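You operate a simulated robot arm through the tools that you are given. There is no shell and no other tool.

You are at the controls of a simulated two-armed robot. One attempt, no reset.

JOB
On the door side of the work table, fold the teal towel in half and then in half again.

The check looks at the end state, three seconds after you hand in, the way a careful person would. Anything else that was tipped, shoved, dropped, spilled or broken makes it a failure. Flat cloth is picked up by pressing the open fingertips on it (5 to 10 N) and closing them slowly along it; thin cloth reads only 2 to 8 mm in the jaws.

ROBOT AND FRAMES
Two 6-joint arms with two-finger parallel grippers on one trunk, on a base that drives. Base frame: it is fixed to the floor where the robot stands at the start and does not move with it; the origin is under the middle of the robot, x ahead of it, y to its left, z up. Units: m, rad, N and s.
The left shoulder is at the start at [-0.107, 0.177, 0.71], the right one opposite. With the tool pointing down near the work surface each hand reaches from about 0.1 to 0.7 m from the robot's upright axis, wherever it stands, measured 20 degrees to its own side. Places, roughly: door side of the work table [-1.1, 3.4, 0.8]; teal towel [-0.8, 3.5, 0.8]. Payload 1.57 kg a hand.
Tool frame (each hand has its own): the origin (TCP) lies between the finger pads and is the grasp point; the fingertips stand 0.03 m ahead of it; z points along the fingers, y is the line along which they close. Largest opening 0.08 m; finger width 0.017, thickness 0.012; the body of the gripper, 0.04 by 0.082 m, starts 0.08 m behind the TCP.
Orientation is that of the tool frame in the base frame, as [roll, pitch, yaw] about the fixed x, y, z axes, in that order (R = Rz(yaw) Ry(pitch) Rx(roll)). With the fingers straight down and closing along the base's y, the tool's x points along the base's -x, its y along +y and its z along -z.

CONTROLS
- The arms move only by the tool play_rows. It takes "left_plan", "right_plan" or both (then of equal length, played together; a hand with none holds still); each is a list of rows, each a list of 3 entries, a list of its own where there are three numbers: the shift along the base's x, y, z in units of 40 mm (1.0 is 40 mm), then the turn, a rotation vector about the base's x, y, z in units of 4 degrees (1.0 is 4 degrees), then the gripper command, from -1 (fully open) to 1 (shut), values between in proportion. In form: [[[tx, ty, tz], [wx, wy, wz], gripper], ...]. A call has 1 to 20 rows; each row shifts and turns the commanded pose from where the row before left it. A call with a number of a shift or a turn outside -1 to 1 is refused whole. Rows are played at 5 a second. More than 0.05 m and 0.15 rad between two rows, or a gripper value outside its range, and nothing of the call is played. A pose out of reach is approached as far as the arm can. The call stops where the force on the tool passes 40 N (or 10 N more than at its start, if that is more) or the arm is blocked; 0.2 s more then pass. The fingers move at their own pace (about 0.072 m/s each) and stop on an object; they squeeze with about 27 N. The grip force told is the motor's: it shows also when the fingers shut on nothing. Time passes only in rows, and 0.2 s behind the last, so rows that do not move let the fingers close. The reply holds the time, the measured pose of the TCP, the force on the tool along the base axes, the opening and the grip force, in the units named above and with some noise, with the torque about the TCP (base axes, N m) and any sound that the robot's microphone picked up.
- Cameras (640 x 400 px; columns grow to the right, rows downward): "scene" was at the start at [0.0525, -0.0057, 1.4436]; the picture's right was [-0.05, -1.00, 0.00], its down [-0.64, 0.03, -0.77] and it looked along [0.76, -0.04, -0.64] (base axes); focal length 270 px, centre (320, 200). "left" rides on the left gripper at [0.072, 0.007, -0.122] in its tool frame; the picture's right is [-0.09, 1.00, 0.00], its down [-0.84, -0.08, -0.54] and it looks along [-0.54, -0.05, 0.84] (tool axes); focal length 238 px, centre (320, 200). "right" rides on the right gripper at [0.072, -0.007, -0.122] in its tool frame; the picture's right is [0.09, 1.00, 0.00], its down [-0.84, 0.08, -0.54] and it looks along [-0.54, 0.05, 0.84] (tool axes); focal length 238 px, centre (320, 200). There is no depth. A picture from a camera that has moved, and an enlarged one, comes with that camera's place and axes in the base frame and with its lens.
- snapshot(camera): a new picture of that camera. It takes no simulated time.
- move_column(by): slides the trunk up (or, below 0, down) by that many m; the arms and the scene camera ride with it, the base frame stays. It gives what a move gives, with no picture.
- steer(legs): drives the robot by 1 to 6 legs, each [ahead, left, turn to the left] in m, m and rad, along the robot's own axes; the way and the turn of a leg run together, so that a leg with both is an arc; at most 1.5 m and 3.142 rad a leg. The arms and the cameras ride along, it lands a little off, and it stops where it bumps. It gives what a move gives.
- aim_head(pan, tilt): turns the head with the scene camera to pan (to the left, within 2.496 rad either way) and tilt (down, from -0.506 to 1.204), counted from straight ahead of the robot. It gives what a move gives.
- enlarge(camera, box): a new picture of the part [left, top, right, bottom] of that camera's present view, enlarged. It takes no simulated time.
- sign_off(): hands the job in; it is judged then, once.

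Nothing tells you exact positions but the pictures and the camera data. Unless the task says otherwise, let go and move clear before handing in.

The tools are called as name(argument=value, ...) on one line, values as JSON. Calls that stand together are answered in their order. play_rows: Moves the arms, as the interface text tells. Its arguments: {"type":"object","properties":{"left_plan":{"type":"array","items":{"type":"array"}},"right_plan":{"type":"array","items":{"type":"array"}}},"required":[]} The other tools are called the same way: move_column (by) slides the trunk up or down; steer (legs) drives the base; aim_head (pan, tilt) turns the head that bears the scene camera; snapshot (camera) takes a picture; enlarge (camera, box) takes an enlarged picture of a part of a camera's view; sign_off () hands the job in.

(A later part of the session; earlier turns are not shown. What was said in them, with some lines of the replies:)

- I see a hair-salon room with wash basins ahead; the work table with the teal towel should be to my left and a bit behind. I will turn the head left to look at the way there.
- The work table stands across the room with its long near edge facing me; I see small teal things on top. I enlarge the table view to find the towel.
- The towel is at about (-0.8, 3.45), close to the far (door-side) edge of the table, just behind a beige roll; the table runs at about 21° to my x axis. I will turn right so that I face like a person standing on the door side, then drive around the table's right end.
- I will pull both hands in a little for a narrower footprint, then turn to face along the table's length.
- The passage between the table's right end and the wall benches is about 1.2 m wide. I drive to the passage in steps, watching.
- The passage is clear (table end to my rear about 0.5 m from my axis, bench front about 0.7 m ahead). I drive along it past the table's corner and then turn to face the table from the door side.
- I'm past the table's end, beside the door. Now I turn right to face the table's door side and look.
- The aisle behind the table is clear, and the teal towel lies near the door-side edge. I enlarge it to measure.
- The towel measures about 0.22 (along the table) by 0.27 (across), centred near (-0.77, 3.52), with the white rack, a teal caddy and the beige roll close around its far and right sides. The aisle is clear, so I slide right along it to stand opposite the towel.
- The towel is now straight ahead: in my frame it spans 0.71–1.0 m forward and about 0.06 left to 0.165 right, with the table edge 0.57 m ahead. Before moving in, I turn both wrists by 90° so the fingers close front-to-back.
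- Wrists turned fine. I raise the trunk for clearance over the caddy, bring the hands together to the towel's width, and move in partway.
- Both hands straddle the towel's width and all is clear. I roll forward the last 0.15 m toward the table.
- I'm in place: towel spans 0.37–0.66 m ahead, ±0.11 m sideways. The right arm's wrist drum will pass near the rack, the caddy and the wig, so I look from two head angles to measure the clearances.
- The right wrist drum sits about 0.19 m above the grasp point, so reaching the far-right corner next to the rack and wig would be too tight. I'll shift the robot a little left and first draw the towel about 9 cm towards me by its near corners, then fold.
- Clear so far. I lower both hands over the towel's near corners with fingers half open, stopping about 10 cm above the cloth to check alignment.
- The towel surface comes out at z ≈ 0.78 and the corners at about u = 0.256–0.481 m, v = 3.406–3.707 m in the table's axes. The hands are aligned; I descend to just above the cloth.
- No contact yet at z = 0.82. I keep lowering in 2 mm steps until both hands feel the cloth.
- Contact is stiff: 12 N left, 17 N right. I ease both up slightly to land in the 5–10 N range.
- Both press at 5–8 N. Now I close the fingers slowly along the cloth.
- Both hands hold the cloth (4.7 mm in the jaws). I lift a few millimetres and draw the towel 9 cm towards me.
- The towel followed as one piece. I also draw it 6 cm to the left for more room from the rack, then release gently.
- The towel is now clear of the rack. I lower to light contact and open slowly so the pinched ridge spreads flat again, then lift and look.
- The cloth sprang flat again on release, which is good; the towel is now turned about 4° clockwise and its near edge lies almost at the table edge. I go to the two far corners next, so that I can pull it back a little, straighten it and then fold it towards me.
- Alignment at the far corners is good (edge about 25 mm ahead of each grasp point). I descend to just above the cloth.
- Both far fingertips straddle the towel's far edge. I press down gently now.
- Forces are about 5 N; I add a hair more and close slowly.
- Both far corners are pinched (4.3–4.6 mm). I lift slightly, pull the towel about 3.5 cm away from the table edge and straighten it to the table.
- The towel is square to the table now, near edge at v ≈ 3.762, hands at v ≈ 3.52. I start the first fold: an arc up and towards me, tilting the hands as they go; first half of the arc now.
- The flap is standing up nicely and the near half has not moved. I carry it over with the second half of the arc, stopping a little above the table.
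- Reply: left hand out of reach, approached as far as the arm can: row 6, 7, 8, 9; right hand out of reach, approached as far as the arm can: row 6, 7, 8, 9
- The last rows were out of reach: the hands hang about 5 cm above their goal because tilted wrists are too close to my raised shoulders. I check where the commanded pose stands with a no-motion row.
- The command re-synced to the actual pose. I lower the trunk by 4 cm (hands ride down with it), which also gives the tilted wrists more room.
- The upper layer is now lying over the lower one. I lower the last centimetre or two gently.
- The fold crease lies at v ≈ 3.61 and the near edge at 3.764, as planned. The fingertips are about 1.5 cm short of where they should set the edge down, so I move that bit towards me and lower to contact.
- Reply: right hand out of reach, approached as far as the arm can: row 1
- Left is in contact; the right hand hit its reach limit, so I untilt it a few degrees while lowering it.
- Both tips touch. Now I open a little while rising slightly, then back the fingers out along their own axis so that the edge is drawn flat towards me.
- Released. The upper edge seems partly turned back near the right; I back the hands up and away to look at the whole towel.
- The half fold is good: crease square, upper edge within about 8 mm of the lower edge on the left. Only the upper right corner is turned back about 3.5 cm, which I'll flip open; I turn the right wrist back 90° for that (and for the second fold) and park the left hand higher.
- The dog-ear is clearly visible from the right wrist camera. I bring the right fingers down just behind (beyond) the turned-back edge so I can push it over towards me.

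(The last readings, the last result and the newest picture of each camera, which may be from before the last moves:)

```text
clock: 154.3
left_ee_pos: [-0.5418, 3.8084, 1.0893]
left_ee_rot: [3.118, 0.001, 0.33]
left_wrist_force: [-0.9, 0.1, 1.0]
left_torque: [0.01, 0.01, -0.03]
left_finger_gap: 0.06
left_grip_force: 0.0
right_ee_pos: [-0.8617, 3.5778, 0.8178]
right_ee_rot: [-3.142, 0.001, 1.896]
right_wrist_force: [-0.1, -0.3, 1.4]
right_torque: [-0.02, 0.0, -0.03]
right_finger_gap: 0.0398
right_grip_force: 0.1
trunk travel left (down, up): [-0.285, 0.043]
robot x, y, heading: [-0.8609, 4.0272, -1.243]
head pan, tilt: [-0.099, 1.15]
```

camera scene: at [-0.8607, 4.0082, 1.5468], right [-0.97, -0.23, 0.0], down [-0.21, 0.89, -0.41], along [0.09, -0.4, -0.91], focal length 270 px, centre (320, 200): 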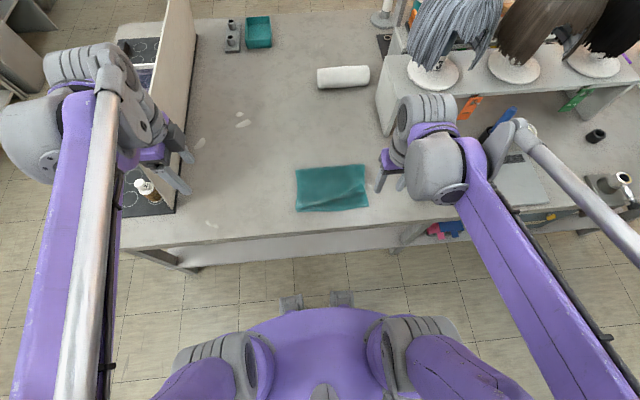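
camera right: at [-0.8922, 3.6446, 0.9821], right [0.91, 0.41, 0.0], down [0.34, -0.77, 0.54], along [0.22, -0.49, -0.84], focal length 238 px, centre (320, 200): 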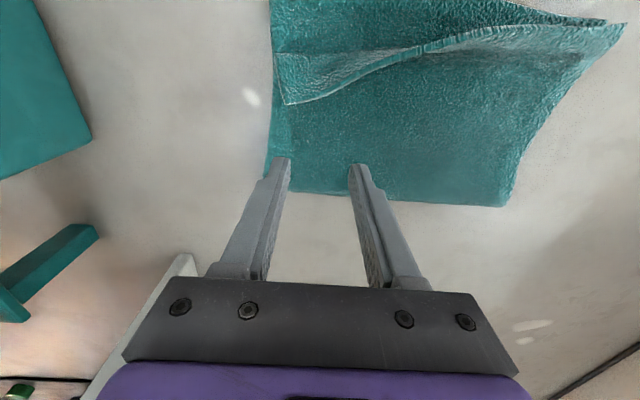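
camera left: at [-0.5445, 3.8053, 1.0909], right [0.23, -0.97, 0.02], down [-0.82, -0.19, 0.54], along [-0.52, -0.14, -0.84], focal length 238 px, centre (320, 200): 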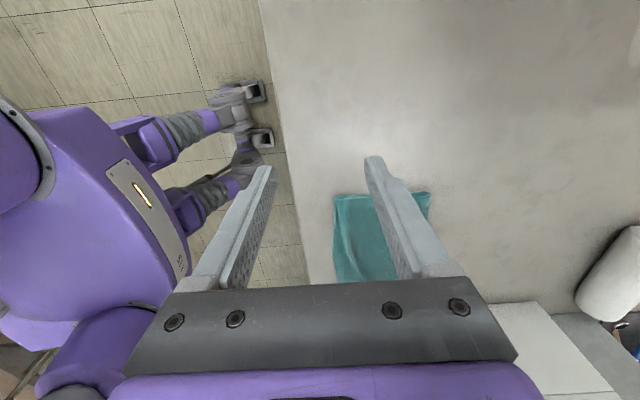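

Light contact with the upper layer. I rise 1 mm and sweep slowly towards me to push the turned-back edge over.

play_rows(right_plan=[[[0, 0, 0.025], [0, 0, 0], 0], [[-0.081, 0.2365, 0], [0, 0, 0], 0], [[-0.081, 0.2365, 0], [0, 0, 0], 0], [[-0.081, 0.2365, 0], [0, 0, 0], 0], [[-0.081, 0.2365, 0], [0, 0, 0], 0], [[-0.081, 0.2365, 0], [0, 0, 0], 0], [[-0.081, 0.2365, 0], [0, 0, 0], 0]])

snapshot(camera="right")

```text
clock: 155.9
left_ee_pos: [-0.5419, 3.81, 1.0907]
left_ee_rot: [3.118, -0.001, 0.329]
left_wrist_force: [-0.1, -0.6, -0.4]
left_torque: [-0.01, 0.02, 0.02]
left_finger_gap: 0.0598
left_grip_force: 0.0
right_ee_pos: [-0.8802, 3.6366, 0.8195]
right_ee_rot: [3.142, 0.0, 1.896]
right_wrist_force: [-0.3, 1.0, 0.1]
right_torque: [-0.05, 0.02, -0.04]
right_finger_gap: 0.0399
right_grip_force: 0.1
trunk travel left (down, up): [-0.285, 0.043]
robot x, y, heading: [-0.8609, 4.0291, -1.241]
head pan, tilt: [-0.099, 1.15]
```

```text
taken
camera right: at [-0.9111, 3.7017, 0.9416], right [0.91, 0.41, 0.0], down [0.34, -0.77, 0.54], along [0.22, -0.49, -0.84], focal length 238 px, centre (320, 200)
```

right: 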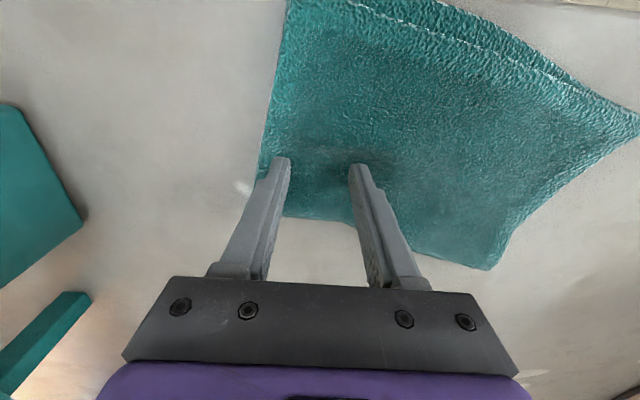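

The turned-back corner flipped open. I lift straight up and take a fresh look.

play_rows(right_plan=[[[0, 0, 0.5], [0, 0, 0], 0], [[0, 0, 1], [0, 0, 0], 0], [[-0.6, 0.3, 1], [0, 0, 0], 0], [[-0.8, 0.3, 0.6], [0, 0, 0], 0], [[-0.6, 0.1, 0.3], [0, 0, 0], 0]])

enlarge(camera="scene", box=[276, 145, 388, 215])

snapshot(camera="right")

```text
clock: 157.1
left_ee_pos: [-0.5415, 3.8092, 1.092]
left_ee_rot: [3.117, -0.001, 0.33]
left_wrist_force: [-0.4, 0.1, -0.2]
left_torque: [0.0, 0.01, -0.01]
left_finger_gap: 0.0601
left_grip_force: 0.1
right_ee_pos: [-0.9603, 3.6615, 0.9566]
right_ee_rot: [3.141, 0.0, 1.898]
right_wrist_force: [-0.4, -0.6, 0.5]
right_torque: [0.01, -0.01, 0.01]
right_finger_gap: 0.0402
right_grip_force: 0.0
trunk travel left (down, up): [-0.285, 0.043]
robot x, y, heading: [-0.8633, 4.0307, -1.238]
head pan, tilt: [-0.099, 1.15]
```

```text
5.71 times, centred on (332, 180) of scene
camera zoom: at [-0.8609, 4.0084, 1.5468], right [-0.97, -0.23, 0.0], down [-0.21, 0.89, -0.41], along [0.09, -0.4, -0.91], focal length 1540 px, centre (251, 314)
```

zoom: 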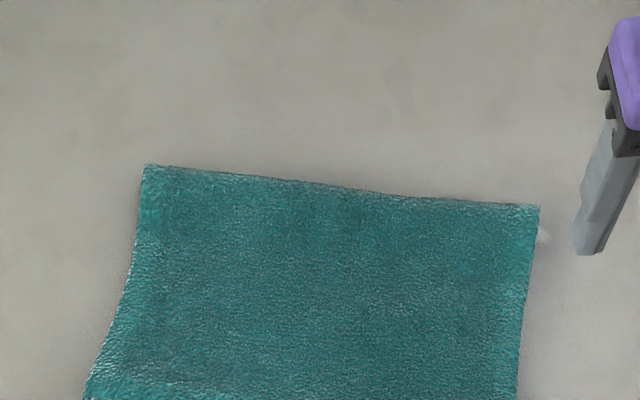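

```text
taken
camera right: at [-0.9909, 3.7291, 1.0777], right [0.91, 0.41, 0.0], down [0.34, -0.77, 0.54], along [0.22, -0.49, -0.84], focal length 238 px, centre (320, 200)
```

right: 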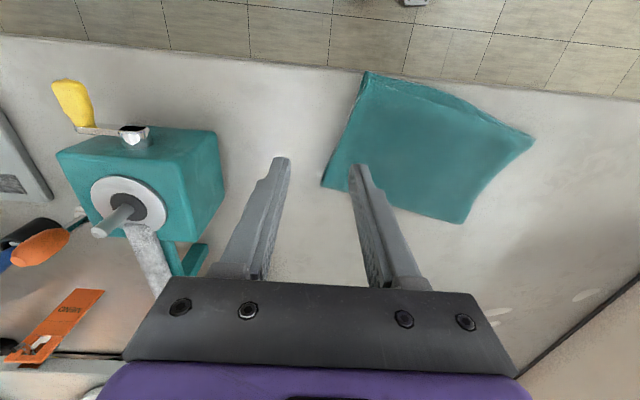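

The push opened the corner but also swung the towel's right side several centimetres towards me. I look at the full view.

enlarge(camera="scene", box=[260, 140, 420, 240])

enlarge(camera="right", box=[300, 50, 556, 210])

```text
4.00 times, centred on (340, 190) of scene
camera zoom: at [-0.8609, 4.0084, 1.5468], right [-0.97, -0.23, 0.0], down [-0.21, 0.89, -0.41], along [0.09, -0.4, -0.91], focal length 1078 px, centre (240, 240)
```

zoom: 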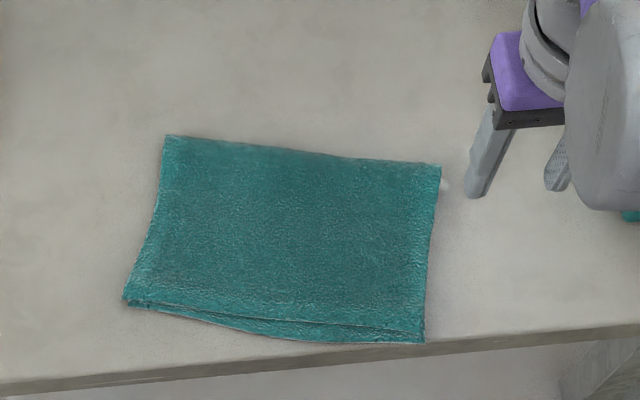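

```text
2.50 times, centred on (428, 130) of right
camera zoom: at [-0.9909, 3.7291, 1.0777], right [0.91, 0.41, 0.0], down [0.34, -0.77, 0.54], along [0.22, -0.49, -0.84], focal length 596 px, centre (50, 375)
```

zoom: 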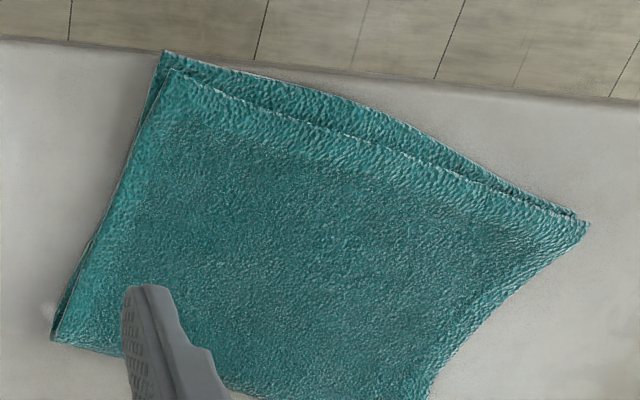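

The half fold itself is now clean, with all four corners of both layers matching; the packet is 0.22 × 0.15 m, turned about 13° and its near-right corner is about at the table edge. For the second fold I'll carry the right edge over to the left with the right hand, which also takes it away from the edge; I line that hand up with the right edge.

play_rows(left_plan=[[[0, 0, 0.4], [0, 0, 0], -0.5], [[0, 0, 0.4], [0, 0, 0], -0.5], [[0, 0, 0.4], [0, 0, 0], -0.5], [[0, 0, 0.4], [0, 0, 0], -0.5], [[0, 0, 0], [0, 0, 0], -0.5]], right_plan=[[[0.341, -0.05, 0], [0, 0, -0.8], 0.1], [[0.341, -0.05, 0], [0, 0, -0.8], 0.1], [[0.341, -0.05, -0.3], [0, 0, -0.8], 0.1], [[0.341, -0.05, -0.5], [0, 0, -0.8], 0.1], [[0, 0, 0], [0, 0, 0], 0.1]])

snapshot(camera="right")

enlarge(camera="scene", box=[260, 140, 420, 240])

```text
clock: 158.3
left_ee_pos: [-0.5399, 3.8094, 1.1535]
left_ee_rot: [3.118, -0.001, 0.331]
left_wrist_force: [0.3, -0.9, 0.8]
left_torque: [0.05, -0.03, 0.0]
left_finger_gap: 0.0601
left_grip_force: 0.2
right_ee_pos: [-0.9059, 3.6554, 0.9214]
right_ee_rot: [-3.142, 0.0, 1.674]
right_wrist_force: [0.2, -0.3, 0.3]
right_torque: [0.0, -0.02, 0.01]
right_finger_gap: 0.0357
right_grip_force: 0.0
trunk travel left (down, up): [-0.285, 0.043]
robot x, y, heading: [-0.863, 4.0292, -1.242]
head pan, tilt: [-0.099, 1.15]
```

```text
taken
camera right: at [-0.9215, 3.7264, 1.0444], right [0.98, 0.19, 0.0], down [0.16, -0.82, 0.54], along [0.11, -0.53, -0.84], focal length 238 px, centre (320, 200)
```

right: 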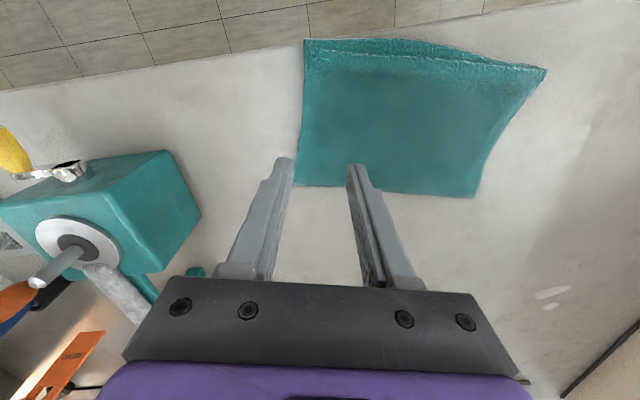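

```text
4.00 times, centred on (340, 190) of scene
camera zoom: at [-0.8609, 4.0086, 1.5467], right [-0.97, -0.23, 0.0], down [-0.21, 0.89, -0.41], along [0.09, -0.4, -0.91], focal length 1078 px, centre (240, 240)
```

zoom: 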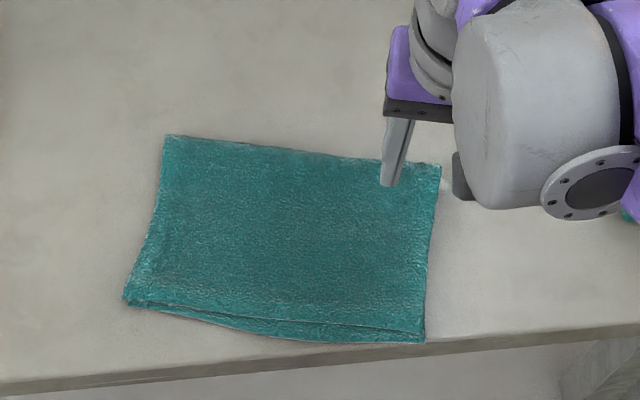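

The measured edge lies 24 mm outside my grasp point, under the outer finger, as wanted. I descend to the double layer.

play_rows(right_plan=[[[0, 0, -1], [0, 0, 0], 0.1], [[0, 0, -1], [0, 0, 0], 0.1], [[0, 0, -0.45], [0, 0, 0], 0.1], [[0, 0, 0], [0, 0, 0], 0.1]])

snapshot(camera="right")

```text
clock: 159.3
left_ee_pos: [-0.5405, 3.8098, 1.1529]
left_ee_rot: [3.12, 0.0, 0.329]
left_wrist_force: [-0.5, -0.1, 0.5]
left_torque: [-0.02, 0.02, -0.02]
left_finger_gap: 0.0603
left_grip_force: 0.1
right_ee_pos: [-0.9073, 3.6538, 0.8242]
right_ee_rot: [-3.14, 0.0, 1.673]
right_wrist_force: [0.8, -0.5, 0.4]
right_torque: [-0.01, -0.02, 0.04]
right_finger_gap: 0.0363
right_grip_force: 0.1
trunk travel left (down, up): [-0.285, 0.043]
robot x, y, heading: [-0.8631, 4.0262, -1.245]
head pan, tilt: [-0.099, 1.15]
```

```text
taken
camera right: at [-0.9214, 3.726, 0.9467], right [0.98, 0.19, 0.0], down [0.16, -0.82, 0.54], along [0.11, -0.53, -0.84], focal length 238 px, centre (320, 200)
```

right: 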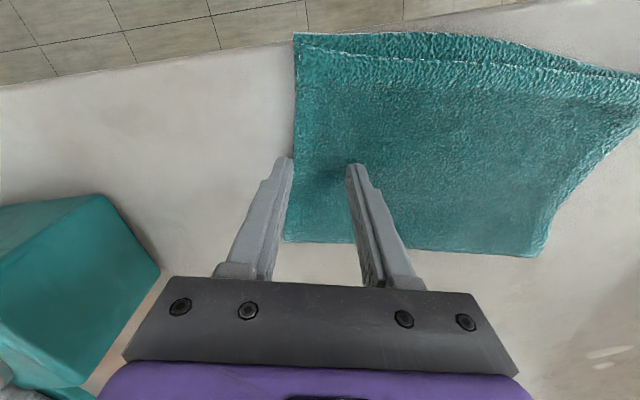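

play_rows(right_plan=[[[0.125, 0.013, 0], [0, 0, 0], 0.1], [[0, 0, -0.07], [0, 0, 0], 0.1], [[0, 0, -0.07], [0, 0, 0], 0.1], [[0, 0, 0], [0, 0, 0], 0.1]])

```text
clock: 160.3
left_ee_pos: [-0.5411, 3.8094, 1.1534]
left_ee_rot: [3.119, 0.0, 0.33]
left_wrist_force: [0.3, 0.4, -0.5]
left_torque: [0.0, 0.01, 0.02]
left_finger_gap: 0.0602
left_grip_force: 0.1
right_ee_pos: [-0.901, 3.6556, 0.819]
right_ee_rot: [3.141, -0.001, 1.675]
right_wrist_force: [0.0, -0.7, 0.4]
right_torque: [-0.01, -0.02, 0.0]
right_finger_gap: 0.0361
right_grip_force: 0.0
trunk travel left (down, up): [-0.285, 0.043]
robot x, y, heading: [-0.8622, 4.0267, -1.242]
head pan, tilt: [-0.099, 1.15]
```

play_rows(right_plan=[[[0, 0, -0.05], [0, 0, 0], 0.1], [[0, 0, -0.03], [0, 0, 0], 0.1], [[0, 0, 0], [0, 0, 0], 0.1]])

```text
clock: 161.1
left_ee_pos: [-0.5409, 3.8105, 1.1542]
left_ee_rot: [3.119, 0.001, 0.331]
left_wrist_force: [0.0, -0.2, 0.7]
left_torque: [-0.04, 0.0, -0.02]
left_finger_gap: 0.0599
left_grip_force: 0.1
right_ee_pos: [-0.901, 3.655, 0.8159]
right_ee_rot: [3.141, 0.0, 1.672]
right_wrist_force: [0.3, -0.4, 4.5]
right_torque: [-0.02, -0.06, 0.01]
right_finger_gap: 0.036
right_grip_force: 0.0
trunk travel left (down, up): [-0.285, 0.043]
robot x, y, heading: [-0.8594, 4.0307, -1.238]
head pan, tilt: [-0.099, 1.15]
```

play_rows(right_plan=[[[0, 0, -0.02], [0, 0, 0], 0.1], [[0, 0, 0], [0, 0, 0], 0.1]])

```text
clock: 161.7
left_ee_pos: [-0.5411, 3.8096, 1.1542]
left_ee_rot: [3.117, 0.0, 0.329]
left_wrist_force: [0.7, 0.2, 0.0]
left_torque: [0.01, -0.03, 0.03]
left_finger_gap: 0.06
left_grip_force: 0.1
right_ee_pos: [-0.902, 3.6563, 0.8158]
right_ee_rot: [-3.14, 0.001, 1.673]
right_wrist_force: [1.1, -1.1, 7.6]
right_torque: [-0.04, -0.05, 0.0]
right_finger_gap: 0.0359
right_grip_force: 0.0
trunk travel left (down, up): [-0.285, 0.043]
robot x, y, heading: [-0.864, 4.0255, -1.236]
head pan, tilt: [-0.099, 1.15]
```

Pressing at 7.6 N on the double layer. I close slowly.

play_rows(right_plan=[[[0, 0, 0], [0, 0, 0], 0.16], [[0, 0, 0], [0, 0, 0], 0.22], [[0, 0, 0], [0, 0, 0], 0.28], [[0, 0, 0], [0, 0, 0], 0.34], [[0, 0, 0], [0, 0, 0], 0.4], [[0, 0, 0], [0, 0, 0], 0.46], [[0, 0, 0], [0, 0, 0], 0.52], [[0, 0, 0], [0, 0, 0], 0.58], [[0, 0, 0], [0, 0, 0], 0.64], [[0, 0, 0], [0, 0, 0], 0.7], [[0, 0, 0], [0, 0, 0], 0.76], [[0, 0, 0], [0, 0, 0], 0.82], [[0, 0, 0], [0, 0, 0], 0.88], [[0, 0, 0], [0, 0, 0], 0.94], [[0, 0, 0], [0, 0, 0], 1], [[0, 0, 0], [0, 0, 0], 1], [[0, 0, 0], [0, 0, 0], 1]])

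snapshot(camera="right")

```text
clock: 165.3
left_ee_pos: [-0.5414, 3.8099, 1.1538]
left_ee_rot: [3.119, 0.0, 0.33]
left_wrist_force: [-0.4, 0.3, 1.2]
left_torque: [0.0, -0.03, -0.01]
left_finger_gap: 0.0598
left_grip_force: 0.1
right_ee_pos: [-0.9007, 3.6573, 0.8161]
right_ee_rot: [-3.141, 0.0, 1.674]
right_wrist_force: [0.7, 0.4, 9.1]
right_torque: [0.02, -0.02, -0.02]
right_finger_gap: 0.0072
right_grip_force: 26.7
trunk travel left (down, up): [-0.285, 0.043]
robot x, y, heading: [-0.862, 4.0263, -1.244]
head pan, tilt: [-0.099, 1.15]
```

```text
taken
camera right: at [-0.9162, 3.7272, 0.9378], right [0.98, 0.19, 0.0], down [0.16, -0.82, 0.54], along [0.11, -0.53, -0.84], focal length 238 px, centre (320, 200)
```

right: 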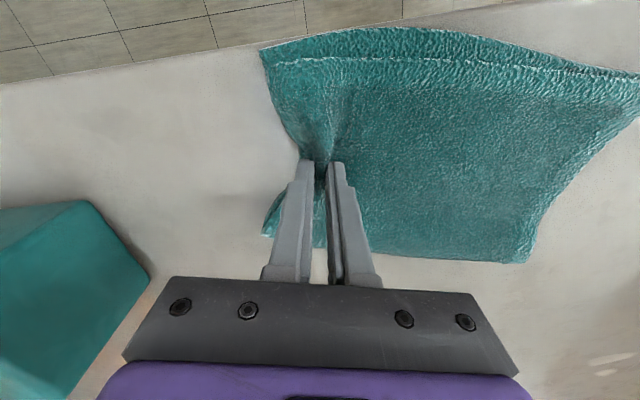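

The jaws read 7.2 mm, which suggests both layers. I lift 3 cm with a small shift to the left and check that both layers come up.

play_rows(right_plan=[[[0, 0, 0.25], [0, 0, 0], 1], [[0.05, 0.005, 0.25], [0, 0, 0], 1], [[0.1, 0.01, 0.25], [0, 0, 0], 1], [[0, 0, 0], [0, 0, 0], 1]])

snapshot(camera="right")

enlarge(camera="scene", box=[260, 140, 420, 240])

```text
clock: 166.3
left_ee_pos: [-0.5414, 3.8085, 1.1544]
left_ee_rot: [3.122, -0.001, 0.33]
left_wrist_force: [0.1, 0.0, -0.5]
left_torque: [-0.04, 0.02, -0.01]
left_finger_gap: 0.06
left_grip_force: 0.1
right_ee_pos: [-0.8952, 3.6566, 0.8445]
right_ee_rot: [3.14, -0.002, 1.676]
right_wrist_force: [0.2, -0.6, -0.5]
right_torque: [-0.03, 0.0, -0.01]
right_finger_gap: 0.0069
right_grip_force: 26.7
trunk travel left (down, up): [-0.285, 0.043]
robot x, y, heading: [-0.8601, 4.028, -1.236]
head pan, tilt: [-0.099, 1.15]
```

```text
taken
camera right: at [-0.9099, 3.7276, 0.9677], right [0.98, 0.19, 0.0], down [0.16, -0.82, 0.54], along [0.11, -0.53, -0.84], focal length 238 px, centre (320, 200)
```

right: 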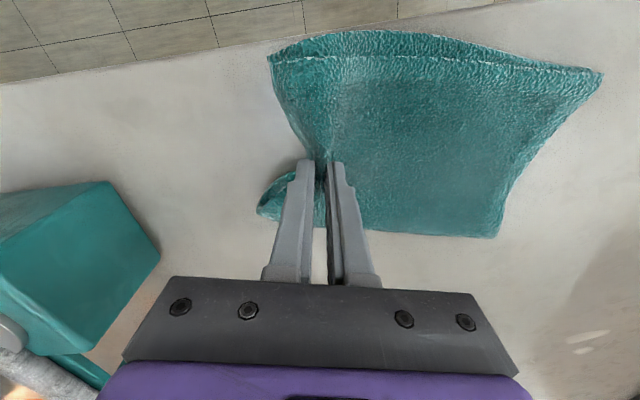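

```text
4.00 times, centred on (340, 190) of scene
camera zoom: at [-0.8607, 4.0081, 1.5467], right [-0.97, -0.23, 0.0], down [-0.21, 0.89, -0.41], along [0.09, -0.4, -0.91], focal length 1078 px, centre (240, 240)
```

zoom: 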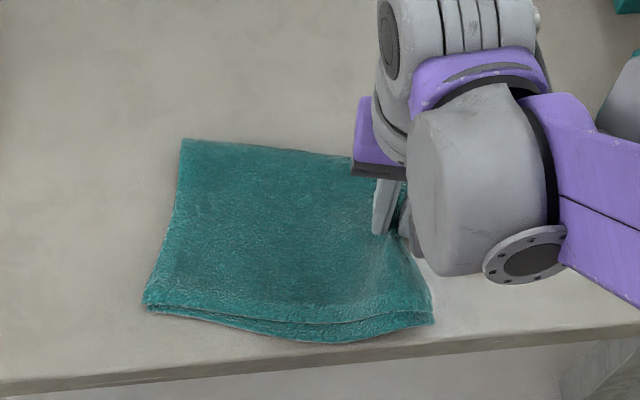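

enlarge(camera="right", box=[240, 20, 400, 120])

snapshot(camera="left")

enlarge(camera="scene", box=[330, 180, 386, 215])

```text
4.00 times, centred on (320, 70) of right
camera zoom: at [-0.9099, 3.7276, 0.9677], right [0.98, 0.19, 0.0], down [0.16, -0.82, 0.54], along [0.11, -0.53, -0.84], focal length 953 px, centre (320, 720)
```

zoom: 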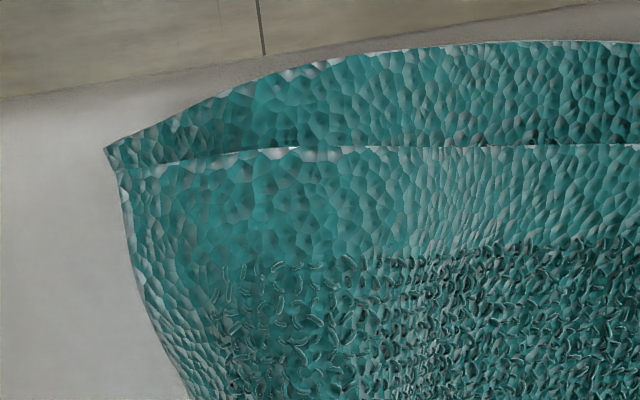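

```text
taken
camera left: at [-0.4722, 3.8293, 1.2749], right [0.23, -0.97, 0.02], down [-0.82, -0.19, 0.54], along [-0.52, -0.14, -0.84], focal length 238 px, centre (320, 200)
```

left: 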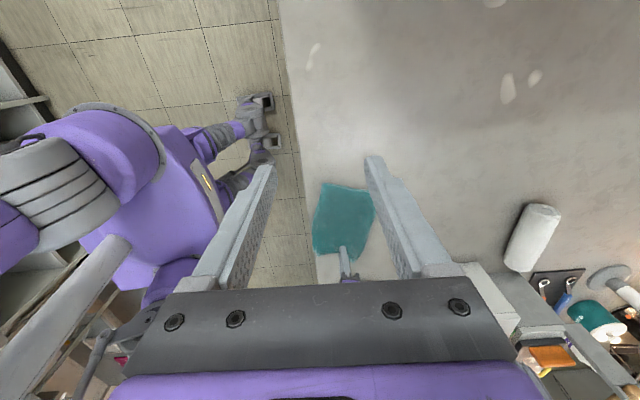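

```text
11.43 times, centred on (358, 198) of scene
camera zoom: at [-0.8607, 4.0081, 1.5467], right [-0.97, -0.23, 0.0], down [-0.21, 0.89, -0.41], along [0.09, -0.4, -0.91], focal length 3080 px, centre (-114, 229)
```

zoom: 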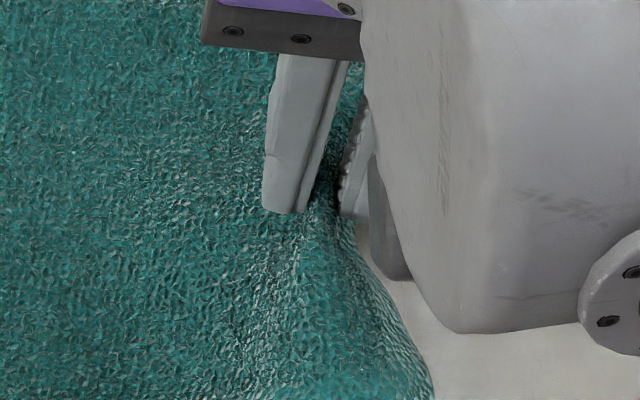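

Both layers came up together (no teal left behind on the table under the lifted edge). I carry the edge over to the left in an arc around the middle, tilting the hand as it goes; first part now.

play_rows(right_plan=[[[0.331, 0.035, 0.405], [0, 0, 0], 1], [[0.277, 0.029, 0.186], [-0.104, 0.995, 0], 1], [[0.277, 0.029, 0.186], [-0.104, 0.995, 0], 1], [[0.327, 0.034, 0.09], [-0.104, 0.995, 0], 1], [[0.327, 0.034, 0.09], [-0.104, 0.995, 0], 1], [[0.342, 0.036, -0.0175], [-0.104, 0.995, 0], 1], [[0.342, 0.036, -0.0175], [-0.104, 0.995, 0], 1]])

enlarge(camera="scene", box=[260, 140, 420, 240])

snapshot(camera="right")

snapshot(camera="left")

```text
clock: 167.9
left_ee_pos: [-0.5401, 3.8094, 1.1539]
left_ee_rot: [3.12, -0.001, 0.33]
left_wrist_force: [-0.1, 1.1, -0.9]
left_torque: [0.01, 0.01, -0.01]
left_finger_gap: 0.0597
left_grip_force: 0.0
right_ee_pos: [-0.8056, 3.6674, 0.882]
right_ee_rot: [-2.721, 0.0, 1.674]
right_wrist_force: [1.1, -0.5, 0.3]
right_torque: [0.02, -0.09, 0.0]
right_finger_gap: 0.0069
right_grip_force: 27.1
trunk travel left (down, up): [-0.285, 0.043]
robot x, y, heading: [-0.8608, 4.0306, -1.239]
head pan, tilt: [-0.099, 1.15]
```

```text
4.00 times, centred on (340, 190) of scene
camera zoom: at [-0.8599, 4.008, 1.5468], right [-0.97, -0.23, 0.0], down [-0.21, 0.89, -0.41], along [0.09, -0.4, -0.91], focal length 1078 px, centre (240, 240)
```

zoom: 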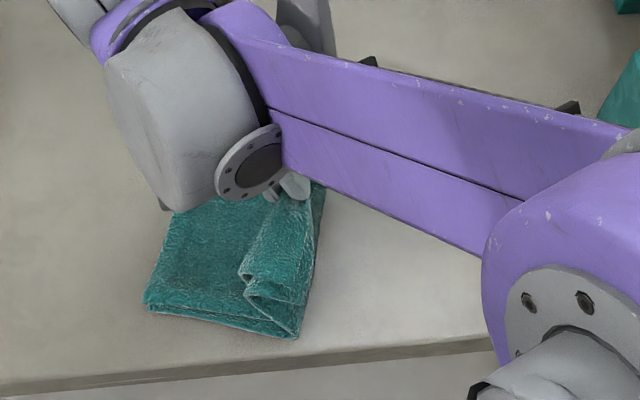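

```text
taken
camera right: at [-0.7703, 3.7424, 0.9967], right [0.89, 0.18, -0.41], down [0.38, -0.8, 0.46], along [-0.24, -0.57, -0.79], focal length 238 px, centre (320, 200)
```

right: 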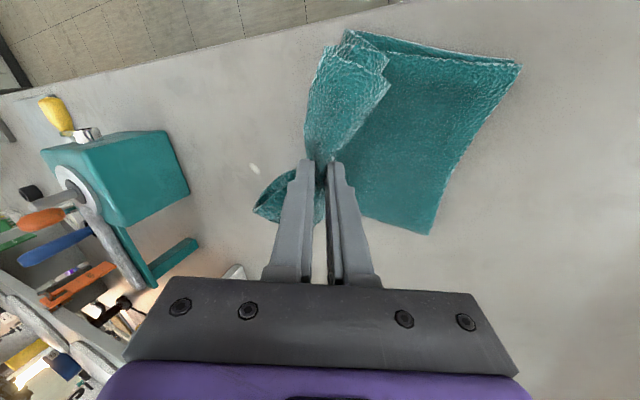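

```text
taken
camera left: at [-0.4715, 3.8292, 1.2747], right [0.23, -0.97, 0.02], down [-0.82, -0.19, 0.54], along [-0.52, -0.14, -0.84], focal length 238 px, centre (320, 200)
```

left: 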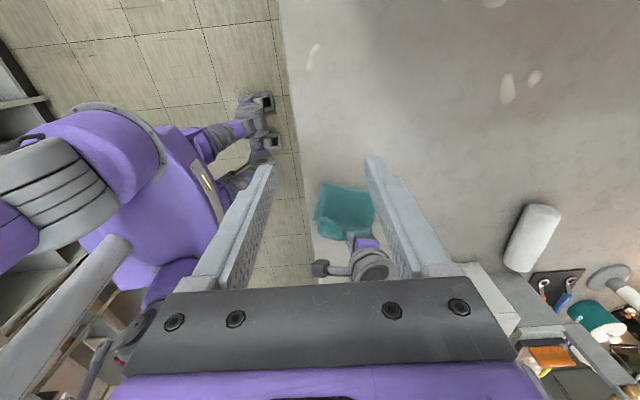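

Both layers are being folded over together and the left part stays in place. I continue the arc down towards the left edge.

play_rows(right_plan=[[[0.322, 0.034, -0.126], [-0.104, 0.995, 0], 1], [[0.322, 0.034, -0.126], [-0.104, 0.995, 0], 1], [[0.257, 0.027, -0.2125], [-0.078, 0.746, 0], 1], [[0.257, 0.027, -0.2125], [-0.078, 0.746, 0], 1], [[0.167, 0.017, -0.271], [-0.052, 0.497, 0], 1], [[0.167, 0.017, -0.271], [-0.052, 0.497, 0], 1], [[0, 0, 0], [0, 0, 0], 1]])

enlarge(camera="scene", box=[260, 140, 420, 240])

snapshot(camera="right")

enlarge(camera="left", box=[280, 150, 408, 230])

```text
clock: 169.5
left_ee_pos: [-0.5412, 3.8097, 1.1537]
left_ee_rot: [3.119, -0.001, 0.331]
left_wrist_force: [0.2, -0.1, -0.1]
left_torque: [0.01, 0.01, 0.0]
left_finger_gap: 0.0601
left_grip_force: 0.0
right_ee_pos: [-0.7467, 3.6722, 0.834]
right_ee_rot: [-2.408, -0.001, 1.674]
right_wrist_force: [0.3, 0.1, 0.5]
right_torque: [0.03, -0.11, 0.01]
right_finger_gap: 0.0066
right_grip_force: 26.3
trunk travel left (down, up): [-0.285, 0.043]
robot x, y, heading: [-0.8628, 4.0259, -1.237]
head pan, tilt: [-0.099, 1.15]
```

```text
4.00 times, centred on (340, 190) of scene
camera zoom: at [-0.8611, 4.0083, 1.5468], right [-0.97, -0.23, 0.0], down [-0.21, 0.89, -0.41], along [0.09, -0.4, -0.91], focal length 1078 px, centre (240, 240)
```

zoom: 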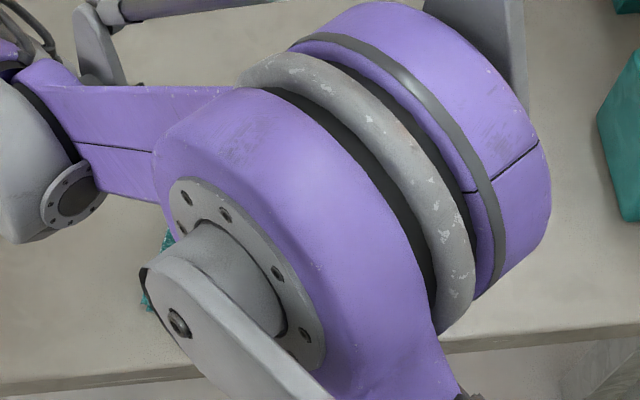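

```text
taken
camera right: at [-0.6784, 3.7524, 0.9286], right [0.73, 0.17, -0.67], down [0.5, -0.79, 0.35], along [-0.47, -0.59, -0.66], focal length 238 px, centre (320, 200)
```

right: 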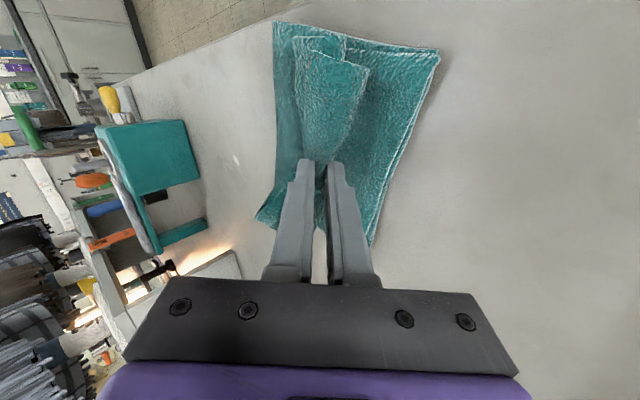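

```text
5.00 times, centred on (344, 190) of left
camera zoom: at [-0.4725, 3.8295, 1.275], right [0.23, -0.97, 0.02], down [-0.82, -0.19, 0.54], along [-0.52, -0.15, -0.84], focal length 1192 px, centre (200, 250)
```

zoom: 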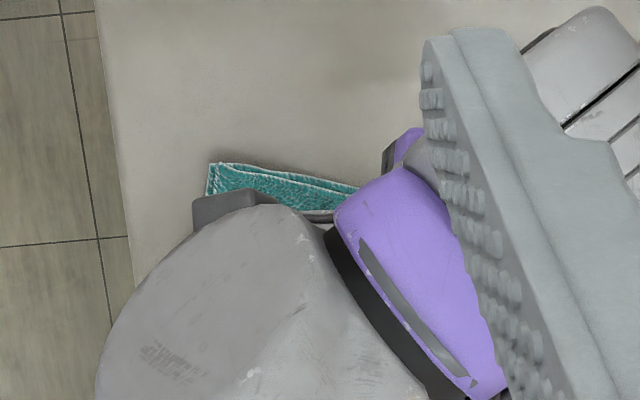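

The carried edge is now over the left edge (about 4 cm inside at the pinch, as intended). I lower it gently until the tip touches.

play_rows(right_plan=[[[0, 0, -0.08], [0, 0, 0], 1], [[0, 0, -0.08], [0, 0, 0], 1], [[0, 0, -0.05], [0, 0, 0], 1], [[0, 0, 0], [0, 0, 0], 1]])

snapshot(camera="right")

```text
clock: 170.5
left_ee_pos: [-0.5414, 3.8092, 1.1539]
left_ee_rot: [3.119, 0.0, 0.33]
left_wrist_force: [-0.7, 0.3, 1.4]
left_torque: [0.01, -0.01, 0.01]
left_finger_gap: 0.0599
left_grip_force: 0.0
right_ee_pos: [-0.7471, 3.6733, 0.8253]
right_ee_rot: [-2.408, -0.001, 1.675]
right_wrist_force: [0.5, -0.5, 1.3]
right_torque: [-0.03, -0.07, 0.02]
right_finger_gap: 0.0065
right_grip_force: 26.7
trunk travel left (down, up): [-0.285, 0.043]
robot x, y, heading: [-0.8618, 4.0259, -1.24]
head pan, tilt: [-0.099, 1.15]
```

```text
taken
camera right: at [-0.6784, 3.7521, 0.9205], right [0.73, 0.17, -0.67], down [0.5, -0.79, 0.35], along [-0.47, -0.59, -0.66], focal length 238 px, centre (320, 200)
```

right: 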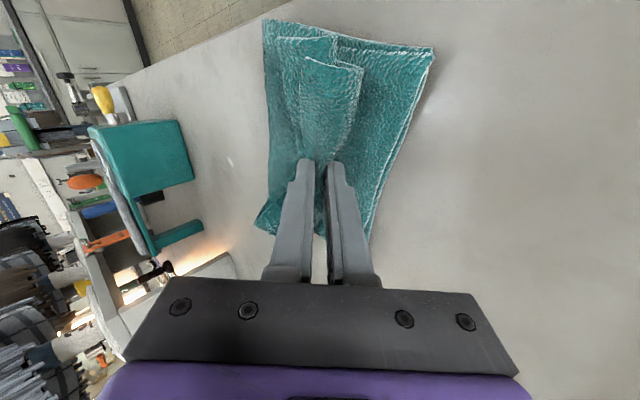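

Contact. I release: open a little while rising slightly, then back out along the finger axis.

play_rows(right_plan=[[[0, 0, 0.03], [0, 0, 0], 0.8], [[0, 0, 0.03], [0, 0, 0], 0.7], [[0, 0, 0.02], [0, 0, 0], 0.65], [[0.1, 0.01, 0.11], [0, 0, 0], 0.6], [[0.1664, 0.0174, 0.186], [0, 0, 0], 0.6], [[0.1664, 0.0174, 0.186], [0, 0, 0], 0.55], [[0.1664, 0.0174, 0.186], [0, 0, 0], 0.5], [[0.1664, 0.0174, 0.186], [0, 0, 0], 0.5], [[0.1, 0.01, 0.3], [0, 0, 0], 0.5], [[0, 0, 0.5], [0, 0, 0], 0.5]])

snapshot(camera="right")

```text
clock: 172.7
left_ee_pos: [-0.5412, 3.8106, 1.154]
left_ee_rot: [3.119, -0.001, 0.329]
left_wrist_force: [0.3, 0.1, -0.1]
left_torque: [0.01, 0.0, -0.02]
left_finger_gap: 0.0598
left_grip_force: 0.1
right_ee_pos: [-0.7136, 3.6755, 0.8952]
right_ee_rot: [-2.42, 0.006, 1.678]
right_wrist_force: [0.0, -0.5, -0.7]
right_torque: [-0.02, 0.0, 0.02]
right_finger_gap: 0.0202
right_grip_force: 0.0
trunk travel left (down, up): [-0.285, 0.043]
robot x, y, heading: [-0.8613, 4.0282, -1.237]
head pan, tilt: [-0.099, 1.15]
```

```text
taken
camera right: at [-0.6468, 3.7548, 0.9906], right [0.73, 0.17, -0.66], down [0.5, -0.79, 0.36], along [-0.46, -0.6, -0.66], focal length 238 px, centre (320, 200)
```

right: 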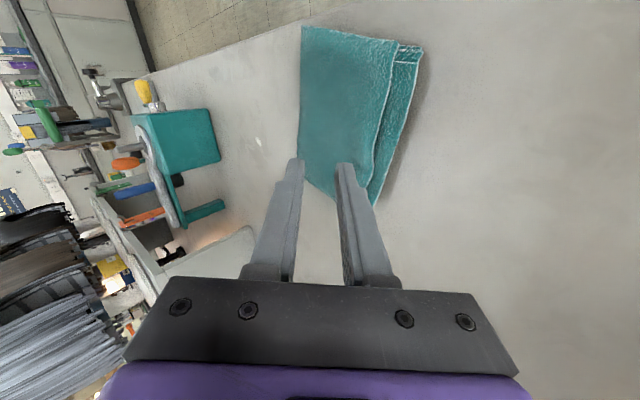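

The folded edge sprang open: the packet now lies in quarters, with the upper edge about 1 cm short of the lower one. I back the right hand up and out of the way to inspect it.

play_rows(right_plan=[[[0, 0.1, 0.8], [0, 0, 0], 0.5], [[0, 0.1, 0.8], [0.05, -0.5, 0], 0.3], [[-0.3, 0.1, 0.8], [0.1, -0.995, 0], 0], [[-0.5, 0.1, 0.5], [0.1, -0.995, 0], 0], [[-0.7, 0.1, 0], [0.1, -0.995, 0], 0], [[-0.7, 0.1, 0], [0.1, -0.995, 0], 0], [[-0.7, 0.1, 0], [0.1, -0.995, 0], 0], [[-0.7, 0.1, 0], [0.1, -0.995, 0], 0], [[-0.7, 0.1, 0], [0.1, -0.995, 0], 0], [[-0.7, 0.1, 0], [0.1, -0.995, 0], 0], [[-0.5, 0.1, 0], [0.1, -0.995, 0], 0], [[0, 0, 0], [0.1, -0.995, 0], 0]])

snapshot(camera="scene")

enlarge(camera="scene", box=[260, 140, 388, 220])

snapshot(camera="right")

```text
clock: 175.3
left_ee_pos: [-0.5415, 3.8099, 1.1536]
left_ee_rot: [3.12, -0.001, 0.33]
left_wrist_force: [0.1, 1.0, 0.5]
left_torque: [0.0, 0.02, 0.0]
left_finger_gap: 0.06
left_grip_force: 0.1
right_ee_pos: [-0.9355, 3.7149, 1.0092]
right_ee_rot: [3.139, 0.003, 1.673]
right_wrist_force: [-0.4, 0.4, 0.5]
right_torque: [-0.03, 0.0, 0.05]
right_finger_gap: 0.0398
right_grip_force: 0.0
right hand out of reach, approached as far as the arm can: row 1
trunk travel left (down, up): [-0.285, 0.043]
robot x, y, heading: [-0.8619, 4.0288, -1.243]
head pan, tilt: [-0.099, 1.15]
```

```text
taken
camera scene: at [-0.8606, 4.0081, 1.5468], right [-0.97, -0.23, 0.0], down [-0.21, 0.89, -0.41], along [0.09, -0.4, -0.91], focal length 270 px, centre (320, 200)
```

scene: 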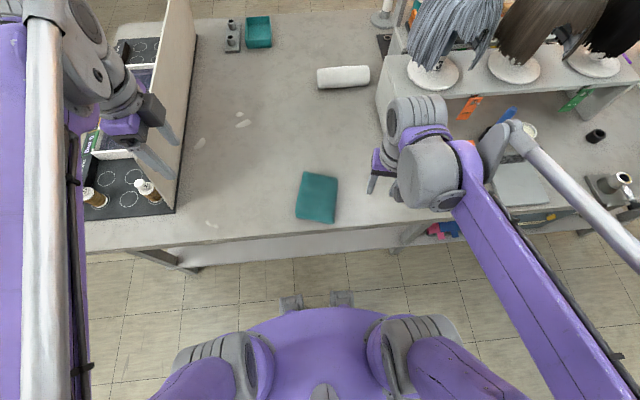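

```text
5.00 times, centred on (324, 180) of scene
camera zoom: at [-0.8606, 4.0081, 1.5468], right [-0.97, -0.23, 0.0], down [-0.21, 0.89, -0.41], along [0.09, -0.4, -0.91], focal length 1347 px, centre (300, 300)
```

zoom: 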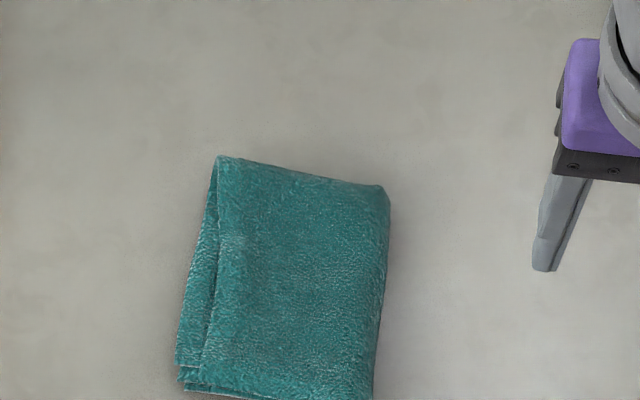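

```text
taken
camera right: at [-0.9502, 3.7861, 1.1316], right [0.98, 0.19, 0.0], down [0.16, -0.82, 0.54], along [0.11, -0.53, -0.84], focal length 238 px, centre (320, 200)
```

right: 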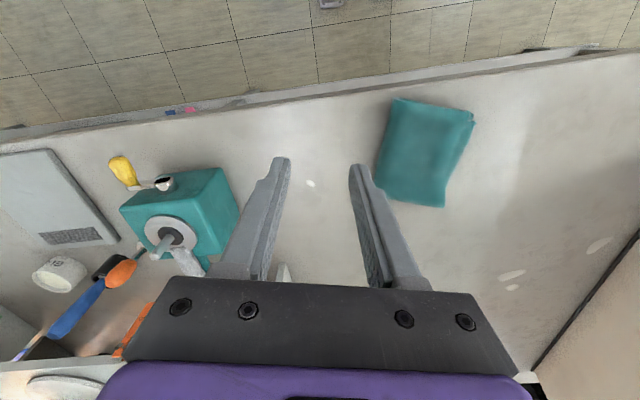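

A neat quarter packet. I enlarge it fully to check alignment and distance to the table edge.

enlarge(camera="scene", box=[276, 160, 372, 220])

enlarge(camera="scene", box=[60, 60, 252, 220])

enlarge(camera="right", box=[352, 80, 496, 215])

```text
6.67 times, centred on (324, 190) of scene
camera zoom: at [-0.8606, 4.0081, 1.5468], right [-0.97, -0.23, 0.0], down [-0.21, 0.89, -0.41], along [0.09, -0.4, -0.91], focal length 1796 px, centre (293, 267)
```

zoom: 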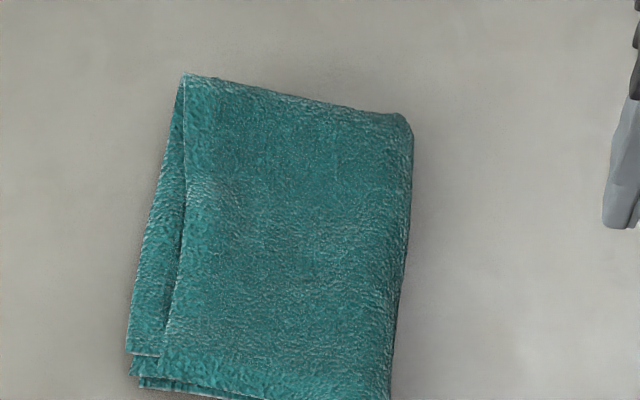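

```text
2.50 times, centred on (156, 140) of scene
camera zoom: at [-0.8606, 4.0081, 1.5468], right [-0.97, -0.23, 0.0], down [-0.21, 0.89, -0.41], along [0.09, -0.4, -0.91], focal length 674 px, centre (730, 350)
```

zoom: 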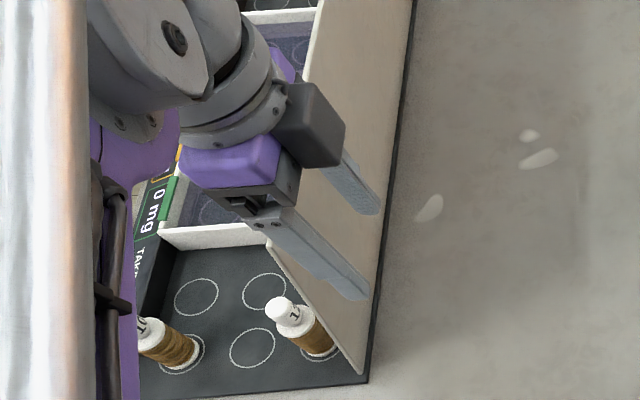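

```text
2.96 times, centred on (424, 148) of right
camera zoom: at [-0.9502, 3.7861, 1.1316], right [0.98, 0.19, 0.0], down [0.16, -0.82, 0.54], along [0.11, -0.53, -0.84], focal length 706 px, centre (12, 356)
```

zoom: 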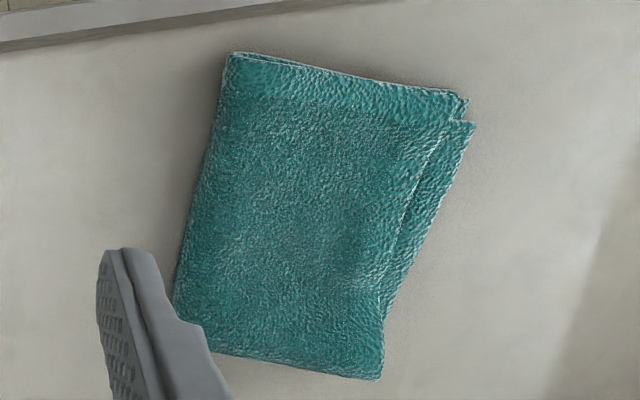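

The packet is square and on the table with about 4 cm to the edge; other items look untouched. I now back the robot away from the table so both hands are clear, and take a last look.

steer(legs=[[-0.25, 0, 0]])

aim_head(pan=-0.05, tilt=0.85)

snapshot(camera="scene")

enlarge(camera="scene", box=[250, 130, 410, 230])

```text
clock: 177.1
left_ee_pos: [-0.6206, 4.0456, 1.1538]
left_ee_rot: [3.119, 0.001, 0.329]
left_wrist_force: [0.4, 0.0, 0.7]
left_torque: [0.01, 0.0, -0.02]
left_finger_gap: 0.0601
left_grip_force: 0.0
right_ee_pos: [-1.0154, 3.9501, 1.0108]
right_ee_rot: [-3.141, 0.001, 1.675]
right_wrist_force: [0.0, 0.3, -0.3]
right_torque: [-0.01, -0.04, 0.0]
right_finger_gap: 0.0401
right_grip_force: 0.1
trunk travel left (down, up): [-0.285, 0.043]
robot x, y, heading: [-0.9396, 4.2657, -1.242]
head pan, tilt: [-0.099, 1.15]
```

```text
clock: 177.9
left_ee_pos: [-0.622, 4.0444, 1.1528]
left_ee_rot: [3.119, 0.0, 0.33]
left_wrist_force: [-0.1, -0.7, 0.5]
left_torque: [0.04, 0.04, -0.03]
left_finger_gap: 0.06
left_grip_force: 0.1
right_ee_pos: [-1.0152, 3.9498, 1.0106]
right_ee_rot: [3.141, 0.001, 1.674]
right_wrist_force: [-0.5, -0.1, -0.3]
right_torque: [0.03, -0.02, 0.01]
right_finger_gap: 0.0396
right_grip_force: 0.0
trunk travel left (down, up): [-0.285, 0.043]
robot x, y, heading: [-0.9437, 4.2654, -1.237]
head pan, tilt: [-0.051, 0.85]
```

```text
taken
camera scene: at [-0.9334, 4.2266, 1.5675], right [-0.96, -0.28, 0.0], down [-0.21, 0.72, -0.66], along [0.18, -0.63, -0.75], focal length 270 px, centre (320, 200)
```

scene: 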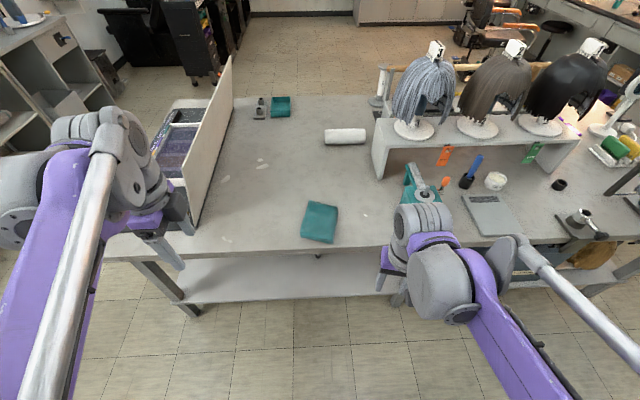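

```text
4.00 times, centred on (330, 180) of scene
camera zoom: at [-0.9334, 4.2266, 1.5675], right [-0.96, -0.28, 0.0], down [-0.21, 0.72, -0.66], along [0.18, -0.63, -0.75], focal length 1078 px, centre (280, 280)
```

zoom: 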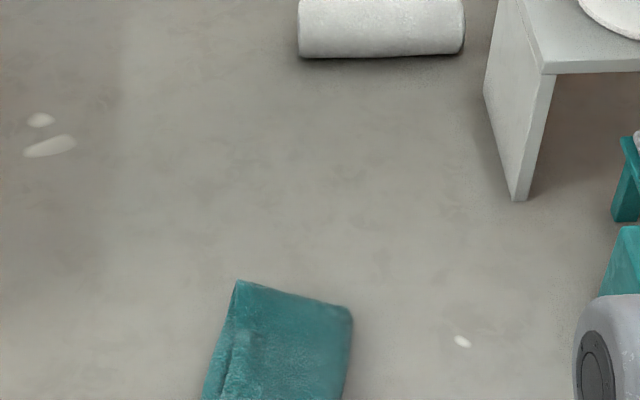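

enlarge(camera="scene", box=[276, 190, 372, 250])

aim_head(pan=0.45, tilt=0.75)

snapshot(camera="scene")

```text
6.67 times, centred on (324, 220) of scene
camera zoom: at [-0.9334, 4.2266, 1.5675], right [-0.96, -0.28, 0.0], down [-0.21, 0.72, -0.66], along [0.18, -0.63, -0.75], focal length 1796 px, centre (293, 67)
```

zoom: 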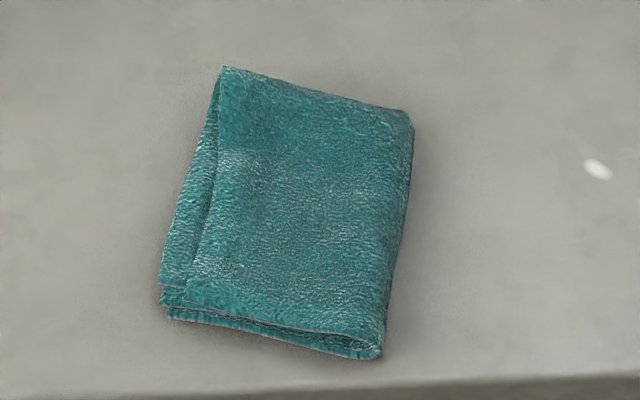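

```text
clock: 178.8
left_ee_pos: [-0.6223, 4.0454, 1.1534]
left_ee_rot: [3.119, 0.002, 0.33]
left_wrist_force: [0.0, 0.1, 0.0]
left_torque: [0.03, 0.01, 0.0]
left_finger_gap: 0.0601
left_grip_force: 0.0
right_ee_pos: [-1.016, 3.9496, 1.0098]
right_ee_rot: [3.141, 0.002, 1.675]
right_wrist_force: [0.2, 0.3, -0.8]
right_torque: [-0.03, 0.0, 0.03]
right_finger_gap: 0.0398
right_grip_force: 0.0
trunk travel left (down, up): [-0.285, 0.043]
robot x, y, heading: [-0.9448, 4.2648, -1.237]
head pan, tilt: [0.45, 0.75]
```

```text
taken
camera scene: at [-0.8967, 4.243, 1.5756], right [-0.71, -0.7, 0.0], down [-0.48, 0.49, -0.73], along [0.51, -0.52, -0.68], focal length 270 px, centre (320, 200)
```

scene: 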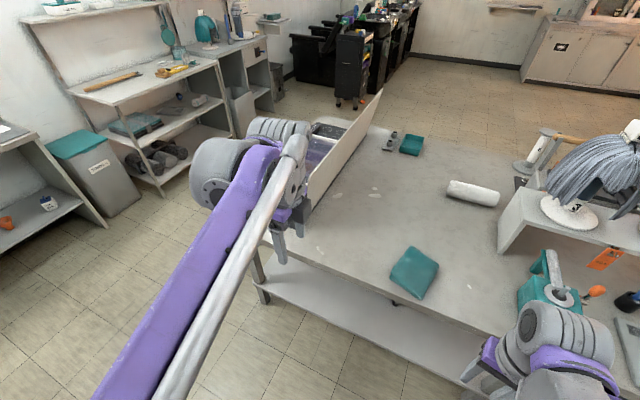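

The teal towel lies in a quarter fold on the door side of the table. Its edges match to within about 1.5 cm, and it has let go and settled. Everything else I can see stands where it was; the two bottles on the mat are hidden behind the left arm now, but were in place when I last saw them. Both hands are clear, so I hand the job in.

sign_off()

```text
The job is handed in.
```

The teal towel is folded in half and then in half again. It lies on the door side of the work table, about 3 cm in from the edge. I handed the job in and don't have a verdict on it.

- **Alignment:** most edges of the folded towel match closely. Along one side, the layer underneath sticks out by up to about 1.5 cm. I left it, because trying to correct it could have made it worse.
- **Position:** I slid the towel about 9 cm towards the door side and 6 cm to the left before folding, to keep the right arm away from the rack and wigs. It shifted a little more during folding and now lies at a slight angle to the table.
- **Other items:** in the last pictures everything I could see was where it started. The two bottles on the mat were hidden behind the left arm in those last pictures. They were standing on the mat just before I backed away, and nothing touched them as far as I could tell.

Both hands are open and clear of the table, and the robot stands about 25 cm back from where it worked.
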